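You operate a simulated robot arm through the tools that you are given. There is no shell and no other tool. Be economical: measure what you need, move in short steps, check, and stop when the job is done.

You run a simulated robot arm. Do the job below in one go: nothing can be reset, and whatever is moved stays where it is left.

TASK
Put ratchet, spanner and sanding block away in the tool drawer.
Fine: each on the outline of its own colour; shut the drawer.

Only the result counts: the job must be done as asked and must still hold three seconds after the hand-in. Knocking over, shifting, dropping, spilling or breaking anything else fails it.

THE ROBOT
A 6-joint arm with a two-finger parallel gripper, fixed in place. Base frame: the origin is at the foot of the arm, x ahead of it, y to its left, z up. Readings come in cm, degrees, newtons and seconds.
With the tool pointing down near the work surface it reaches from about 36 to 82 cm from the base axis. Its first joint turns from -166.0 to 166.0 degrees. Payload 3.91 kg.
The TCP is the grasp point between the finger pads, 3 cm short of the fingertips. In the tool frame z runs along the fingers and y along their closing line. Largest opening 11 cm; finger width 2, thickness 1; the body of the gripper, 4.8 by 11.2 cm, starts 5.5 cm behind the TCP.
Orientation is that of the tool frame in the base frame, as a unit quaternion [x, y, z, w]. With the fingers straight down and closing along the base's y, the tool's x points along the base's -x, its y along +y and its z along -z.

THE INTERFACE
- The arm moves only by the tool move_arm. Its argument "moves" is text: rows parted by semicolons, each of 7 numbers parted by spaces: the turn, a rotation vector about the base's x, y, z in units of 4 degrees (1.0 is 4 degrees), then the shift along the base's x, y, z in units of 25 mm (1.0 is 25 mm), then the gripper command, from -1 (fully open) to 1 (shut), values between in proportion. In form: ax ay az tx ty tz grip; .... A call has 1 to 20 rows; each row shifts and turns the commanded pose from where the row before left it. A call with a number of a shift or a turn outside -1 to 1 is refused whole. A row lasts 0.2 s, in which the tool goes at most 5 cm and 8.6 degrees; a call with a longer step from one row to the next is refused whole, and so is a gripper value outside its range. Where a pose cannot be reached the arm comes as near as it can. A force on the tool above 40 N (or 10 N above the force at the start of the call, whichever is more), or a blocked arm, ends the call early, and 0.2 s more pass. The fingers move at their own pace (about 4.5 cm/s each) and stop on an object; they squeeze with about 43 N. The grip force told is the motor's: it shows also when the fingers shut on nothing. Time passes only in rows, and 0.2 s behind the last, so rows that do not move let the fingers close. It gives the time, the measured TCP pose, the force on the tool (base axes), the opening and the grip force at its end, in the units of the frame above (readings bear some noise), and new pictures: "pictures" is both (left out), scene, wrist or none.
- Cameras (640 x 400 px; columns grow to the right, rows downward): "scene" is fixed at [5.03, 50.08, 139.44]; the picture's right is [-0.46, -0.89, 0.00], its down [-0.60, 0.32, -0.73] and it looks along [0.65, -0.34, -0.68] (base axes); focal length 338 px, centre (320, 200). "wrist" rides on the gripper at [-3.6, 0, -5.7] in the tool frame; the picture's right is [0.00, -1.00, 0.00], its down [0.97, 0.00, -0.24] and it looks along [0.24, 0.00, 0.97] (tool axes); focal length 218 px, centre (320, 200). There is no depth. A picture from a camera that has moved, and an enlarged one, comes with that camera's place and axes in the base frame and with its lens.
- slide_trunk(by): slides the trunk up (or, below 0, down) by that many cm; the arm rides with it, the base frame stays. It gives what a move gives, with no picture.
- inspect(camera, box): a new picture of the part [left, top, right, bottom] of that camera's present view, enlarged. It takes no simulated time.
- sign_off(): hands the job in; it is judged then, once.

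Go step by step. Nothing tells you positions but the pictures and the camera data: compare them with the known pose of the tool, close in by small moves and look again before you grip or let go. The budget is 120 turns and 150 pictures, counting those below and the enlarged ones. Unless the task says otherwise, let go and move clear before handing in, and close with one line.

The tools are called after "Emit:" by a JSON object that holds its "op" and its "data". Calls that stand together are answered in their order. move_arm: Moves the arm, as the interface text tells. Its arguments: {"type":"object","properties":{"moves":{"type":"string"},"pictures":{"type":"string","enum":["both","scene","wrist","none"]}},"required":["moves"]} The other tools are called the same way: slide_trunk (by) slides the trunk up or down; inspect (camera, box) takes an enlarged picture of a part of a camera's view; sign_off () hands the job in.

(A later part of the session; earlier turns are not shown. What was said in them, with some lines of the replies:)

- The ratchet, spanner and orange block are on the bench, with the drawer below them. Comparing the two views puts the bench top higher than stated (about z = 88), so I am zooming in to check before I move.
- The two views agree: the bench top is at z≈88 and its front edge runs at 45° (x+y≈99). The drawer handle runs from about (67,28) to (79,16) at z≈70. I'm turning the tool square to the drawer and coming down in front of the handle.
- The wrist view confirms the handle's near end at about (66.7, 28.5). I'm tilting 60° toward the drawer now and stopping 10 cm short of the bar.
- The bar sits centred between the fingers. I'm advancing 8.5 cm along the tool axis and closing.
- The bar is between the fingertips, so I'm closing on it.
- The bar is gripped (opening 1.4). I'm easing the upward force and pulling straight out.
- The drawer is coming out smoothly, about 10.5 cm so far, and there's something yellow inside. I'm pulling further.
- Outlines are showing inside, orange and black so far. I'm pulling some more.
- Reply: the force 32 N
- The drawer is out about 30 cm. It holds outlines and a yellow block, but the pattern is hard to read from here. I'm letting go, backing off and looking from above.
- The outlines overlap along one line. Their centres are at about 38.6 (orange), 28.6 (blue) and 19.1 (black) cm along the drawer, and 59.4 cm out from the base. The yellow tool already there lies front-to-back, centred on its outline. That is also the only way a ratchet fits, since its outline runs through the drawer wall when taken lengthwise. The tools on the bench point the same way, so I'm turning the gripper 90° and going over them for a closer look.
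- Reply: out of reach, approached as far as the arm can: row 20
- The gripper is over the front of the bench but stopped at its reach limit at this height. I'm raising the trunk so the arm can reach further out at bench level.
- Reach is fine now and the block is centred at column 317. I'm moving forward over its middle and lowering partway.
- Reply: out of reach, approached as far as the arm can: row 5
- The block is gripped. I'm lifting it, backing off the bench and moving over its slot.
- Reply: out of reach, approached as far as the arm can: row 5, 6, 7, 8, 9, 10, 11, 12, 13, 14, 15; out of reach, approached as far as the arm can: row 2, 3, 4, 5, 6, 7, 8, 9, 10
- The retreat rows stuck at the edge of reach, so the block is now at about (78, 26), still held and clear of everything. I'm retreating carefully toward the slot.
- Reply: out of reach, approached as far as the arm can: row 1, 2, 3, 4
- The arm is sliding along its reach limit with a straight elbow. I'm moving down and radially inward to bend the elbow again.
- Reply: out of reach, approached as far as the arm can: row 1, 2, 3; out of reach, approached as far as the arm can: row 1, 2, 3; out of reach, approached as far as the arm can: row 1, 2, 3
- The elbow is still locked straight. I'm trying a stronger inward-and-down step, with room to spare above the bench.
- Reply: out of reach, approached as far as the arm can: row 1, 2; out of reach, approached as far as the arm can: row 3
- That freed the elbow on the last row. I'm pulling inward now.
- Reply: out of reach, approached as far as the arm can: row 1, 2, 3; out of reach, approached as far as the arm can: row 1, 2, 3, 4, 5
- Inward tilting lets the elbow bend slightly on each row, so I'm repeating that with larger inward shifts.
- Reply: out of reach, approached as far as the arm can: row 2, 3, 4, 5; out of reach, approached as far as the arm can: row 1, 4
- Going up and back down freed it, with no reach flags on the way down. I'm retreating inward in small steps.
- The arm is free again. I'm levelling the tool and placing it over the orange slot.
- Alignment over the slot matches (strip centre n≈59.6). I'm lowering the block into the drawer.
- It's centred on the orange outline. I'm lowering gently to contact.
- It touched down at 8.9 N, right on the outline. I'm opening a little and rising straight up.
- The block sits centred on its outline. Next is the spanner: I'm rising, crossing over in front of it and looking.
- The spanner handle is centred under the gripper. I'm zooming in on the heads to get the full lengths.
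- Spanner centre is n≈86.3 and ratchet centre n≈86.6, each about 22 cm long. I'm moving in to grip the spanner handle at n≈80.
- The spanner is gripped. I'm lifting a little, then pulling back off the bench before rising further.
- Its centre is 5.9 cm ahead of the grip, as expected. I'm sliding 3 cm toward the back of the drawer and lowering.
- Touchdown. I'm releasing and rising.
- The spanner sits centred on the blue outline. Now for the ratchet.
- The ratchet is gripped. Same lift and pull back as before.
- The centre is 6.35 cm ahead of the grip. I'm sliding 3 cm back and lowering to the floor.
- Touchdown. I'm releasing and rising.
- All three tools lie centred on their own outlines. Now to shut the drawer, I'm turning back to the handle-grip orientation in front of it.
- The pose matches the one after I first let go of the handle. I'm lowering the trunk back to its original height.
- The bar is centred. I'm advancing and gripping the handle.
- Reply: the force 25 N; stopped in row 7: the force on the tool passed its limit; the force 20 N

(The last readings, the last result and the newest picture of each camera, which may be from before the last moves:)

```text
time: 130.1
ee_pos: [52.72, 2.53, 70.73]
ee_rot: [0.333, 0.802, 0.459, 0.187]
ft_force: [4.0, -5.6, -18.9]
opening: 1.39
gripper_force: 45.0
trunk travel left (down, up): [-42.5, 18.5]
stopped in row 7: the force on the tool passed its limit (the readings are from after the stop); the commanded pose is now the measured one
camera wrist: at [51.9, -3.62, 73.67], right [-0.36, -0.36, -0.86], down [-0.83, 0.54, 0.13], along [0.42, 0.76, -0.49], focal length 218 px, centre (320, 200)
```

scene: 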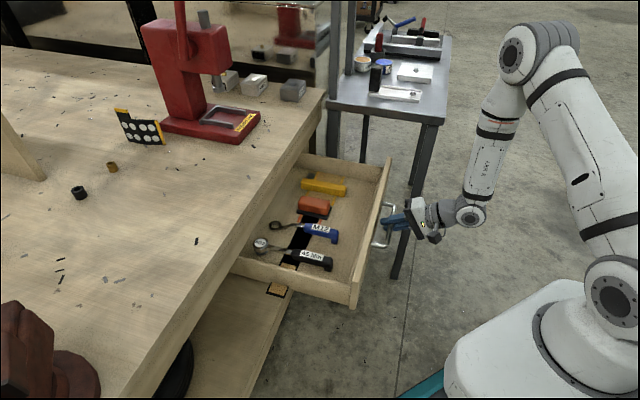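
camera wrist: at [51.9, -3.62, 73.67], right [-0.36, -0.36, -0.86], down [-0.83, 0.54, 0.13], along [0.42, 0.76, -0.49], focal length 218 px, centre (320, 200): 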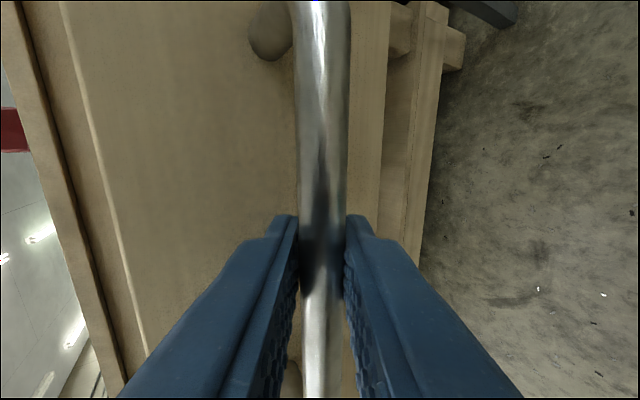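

A force spike stopped it after 3.6 cm, mostly vertical from my z correction. The command has now been reset to the measured pose. I'm continuing more slowly.

Emit:
{"op": "move_arm", "data": {"moves": "0 0 0 0 0 0 1;0 0 0 0.05 0.05 0 1;0 0 0 0.1 0.1 0 1;0 0 0 0.15 0.15 0 1;0 0 0 0.2 0.2 0 1;0 0 0 0.2 0.2 0 1;0 0 0 0.2 0.2 0 1;0 0 0 0.2 0.2 0 1;0 0 0 0.2 0.2 0 1;0 0 0 0.2 0.2 0 1;0 0 0 0.2 0.2 0 1;0 0 0 0.2 0.2 0 1;0 0 0 0.2 0.2 0 1;0 0 0 0.2 0.2 0 1;0 0 0 0.15 0.15 0 1;0 0 0 0.1 0.1 0 1;0 0 0 0.05 0.05 0 1;0 0 0 0 0 0 1"}}

```text
time: 133.9
ee_pos: [59.28, 8.9, 70.76]
ee_rot: [0.333, 0.801, 0.46, 0.187]
ft_force: [3.7, -4.3, -22.4]
opening: 1.37
gripper_force: 45.3
trunk travel left (down, up): [-42.5, 18.5]
camera wrist: at [58.48, 2.97, 73.65], right [-0.36, -0.36, -0.86], down [-0.83, 0.54, 0.13], along [0.42, 0.76, -0.49], focal length 218 px, centre (320, 200)
```

scene: 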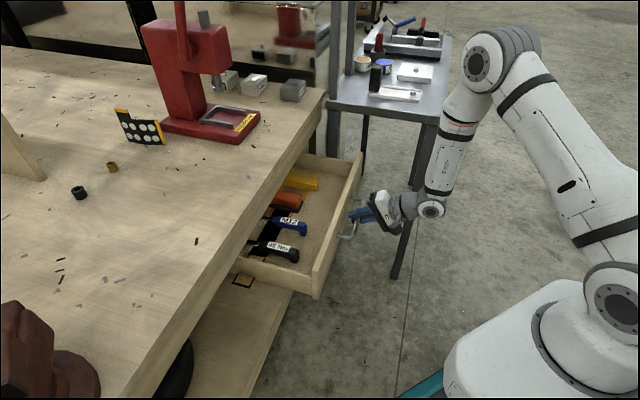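
wrist: 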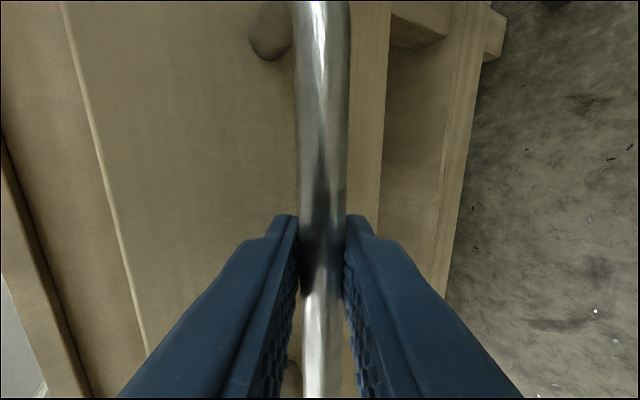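

Emit:
{"op": "move_arm", "data": {"moves": "0 0 0 0.05 0.05 -0.06 1;0 0 0 0.1 0.1 0 1;0 0 0 0.15 0.15 0 1;0 0 0 0.2 0.2 0 1;0 0 0 0.2 0.2 0 1;0 0 0 0.2 0.2 0 1;0 0 0 0.2 0.2 0 1;0 0 0 0.2 0.2 0 1;0 0 0 0.2 0.2 0 1;0 0 0 0.2 0.2 0 1;0 0 0 0.2 0.2 0 1;0 0 0 0.2 0.2 0 1;0 0 0 0.2 0.2 0 1;0 0 0 0.2 0.2 0 1;0 0 0 0.2 0.2 0 1;0 0 0 0.15 0.15 0 1;0 0 0 0.1 0.1 0 1;0 0 0 0 0 0 1"}}

```text
time: 137.7
ee_pos: [66.58, 16.28, 70.7]
ee_rot: [0.332, 0.801, 0.461, 0.189]
ft_force: [10.1, -10.4, 4.8]
opening: 1.4
gripper_force: 44.9
trunk travel left (down, up): [-42.5, 18.5]
camera wrist: at [65.8, 10.3, 73.64], right [-0.36, -0.35, -0.86], down [-0.83, 0.54, 0.12], along [0.42, 0.77, -0.49], focal length 218 px, centre (320, 200)
```

scene: 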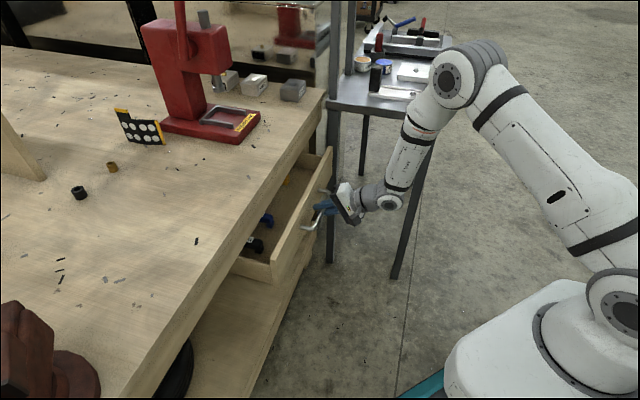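
wrist: 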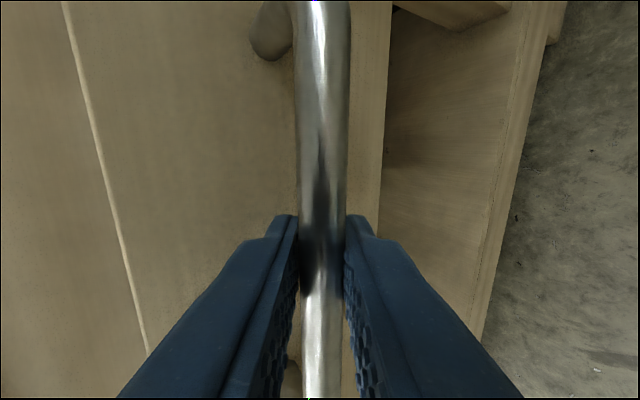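

Emit:
{"op": "move_arm", "data": {"moves": "0 0 0 0.05 0.05 0 1;0 0 0 0.1 0.1 0 1;0 0 0 0.15 0.15 0 1;0 0 0 0.2 0.2 0 1;0 0 0 0.2 0.2 0 1;0 0 0 0.2 0.2 0 1;0 0 0 0.2 0.2 0 1;0 0 0 0.2 0.2 0 1;0 0 0 0.2 0.2 0 1;0 0 0 0.2 0.2 0 1;0 0 0 0.15 0.15 0 1;0 0 0 0.1 0.1 0 1;0 0 0 0.1 0.1 0 1;0 0 0 0 0 0 1"}}

```text
time: 140.7
ee_pos: [71.78, 21.57, 70.73]
ee_rot: [0.332, 0.802, 0.46, 0.189]
ft_force: [14.0, -9.9, 0.6]
opening: 1.39
gripper_force: 44.8
trunk travel left (down, up): [-42.5, 18.5]
camera wrist: at [70.93, 15.44, 73.64], right [-0.36, -0.36, -0.86], down [-0.83, 0.54, 0.12], along [0.42, 0.77, -0.49], focal length 218 px, centre (320, 200)
```

scene: 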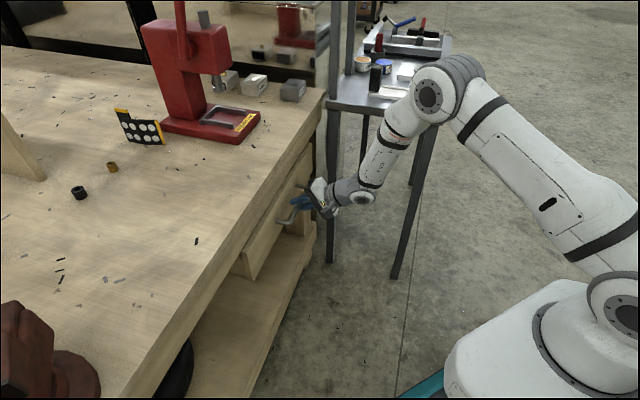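
wrist: 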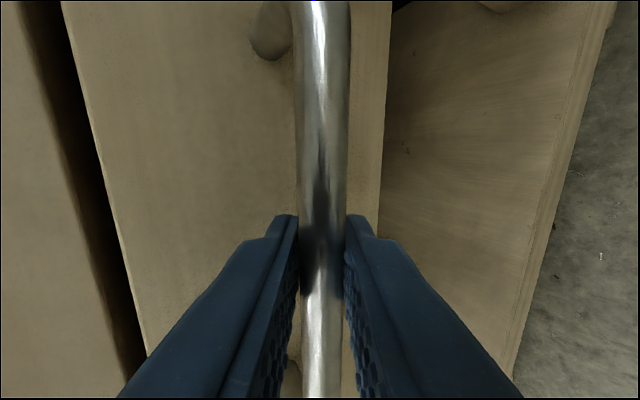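

It's back at its starting position, but a small gap to the frame may remain. I'm pushing gently on to find the stop.

Emit:
{"op": "move_arm", "data": {"moves": "0 0 0 0.05 0.05 0 1;0 0 0 0.05 0.05 0 1;0 0 0 0.05 0.05 0 1;0 0 0 0.05 0.05 0 1;0 0 0 0.05 0.05 0 1;0 0 0 0.05 0.05 0 1;0 0 0 0 0 0 1", "pictures": "none"}}

```text
time: 142.0
ee_pos: [72.07, 21.9, 70.5]
ee_rot: [0.333, 0.802, 0.458, 0.188]
ft_force: [-11.9, -8.8, 8.9]
opening: 1.34
gripper_force: 45.3
trunk travel left (down, up): [-42.5, 18.5]
stopped in row 6: the force on the tool passed its limit (the readings are from after the stop); the commanded pose is now the measured one
```

It hit a firm stop after 0.4 cm. I'm letting go and backing off along the tool axis.

Emit:
{"op": "move_arm", "data": {"moves": "0 0 0 0 0 0 0.5;0 0 0 0 0 0 0.3;0 0 0 0 0 0 0.3;0 0 0 0 0 0 0.3;0 0 0 -0.2 -0.2 0.16 0.3;0 0 0 -0.4 -0.4 0.33 0.3;0 0 0 -0.4 -0.4 0.33 0.3;0 0 0 -0.4 -0.4 0.33 0.3;0 0 0 -0.4 -0.4 0.33 0.3;0 0 0 -0.4 -0.4 0.33 0.3;0 0 0 0 0 0 0.3"}}

Emit:
{"op": "inspect", "data": {"camera": "scene", "box": [200, 130, 340, 290]}}

```text
time: 144.4
ee_pos: [66.52, 16.5, 75.02]
ee_rot: [0.332, 0.803, 0.458, 0.186]
ft_force: [-0.4, -0.6, 0.2]
opening: 3.89
gripper_force: 0.0
trunk travel left (down, up): [-42.5, 18.5]
camera wrist: at [65.8, 10.47, 77.96], right [-0.36, -0.36, -0.86], down [-0.83, 0.54, 0.13], along [0.42, 0.76, -0.49], focal length 218 px, centre (320, 200)
```

scene: 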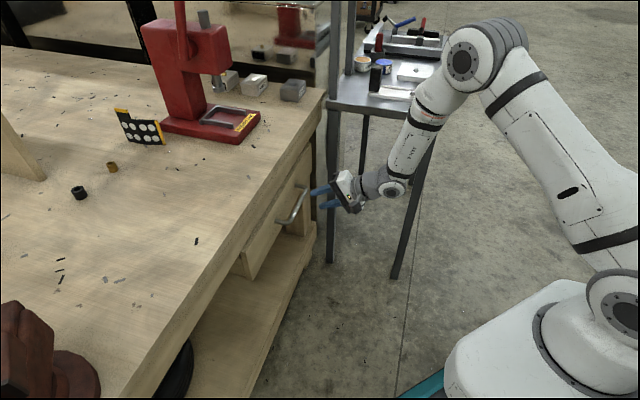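
wrist: 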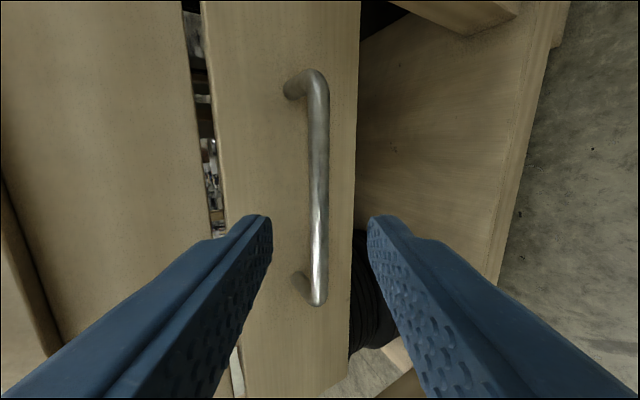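

```text
2.50 times, centred on (270, 210) of scene
camera zoom: at [5.03, 50.08, 139.44], right [-0.46, -0.89, 0.0], down [-0.6, 0.32, -0.73], along [0.65, -0.34, -0.68], focal length 845 px, centre (445, 175)
```

zoom: 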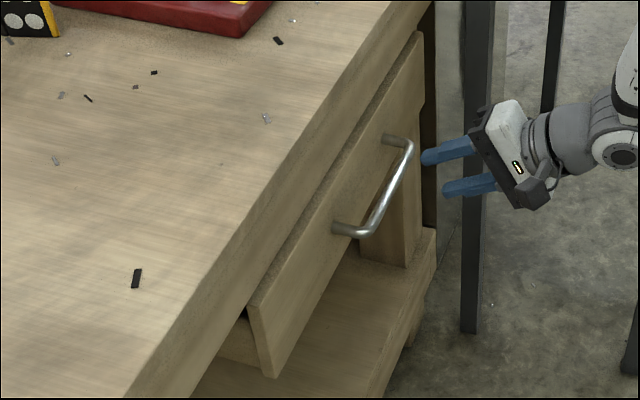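

The drawer front looks exactly as it did at the start, with the handle at the same pixels, and it met a firm stop. The gripper is clear, so I'm handing in.

Emit:
{"op": "sign_off", "data": {}}

```text
The job is handed in.
```

The ratchet, spanner and sanding block are each centred on the outline of their own colour, lying front-to-back across it because the ratchet's outline runs through the drawer wall. The drawer is shut against its stop and the arm is clear.
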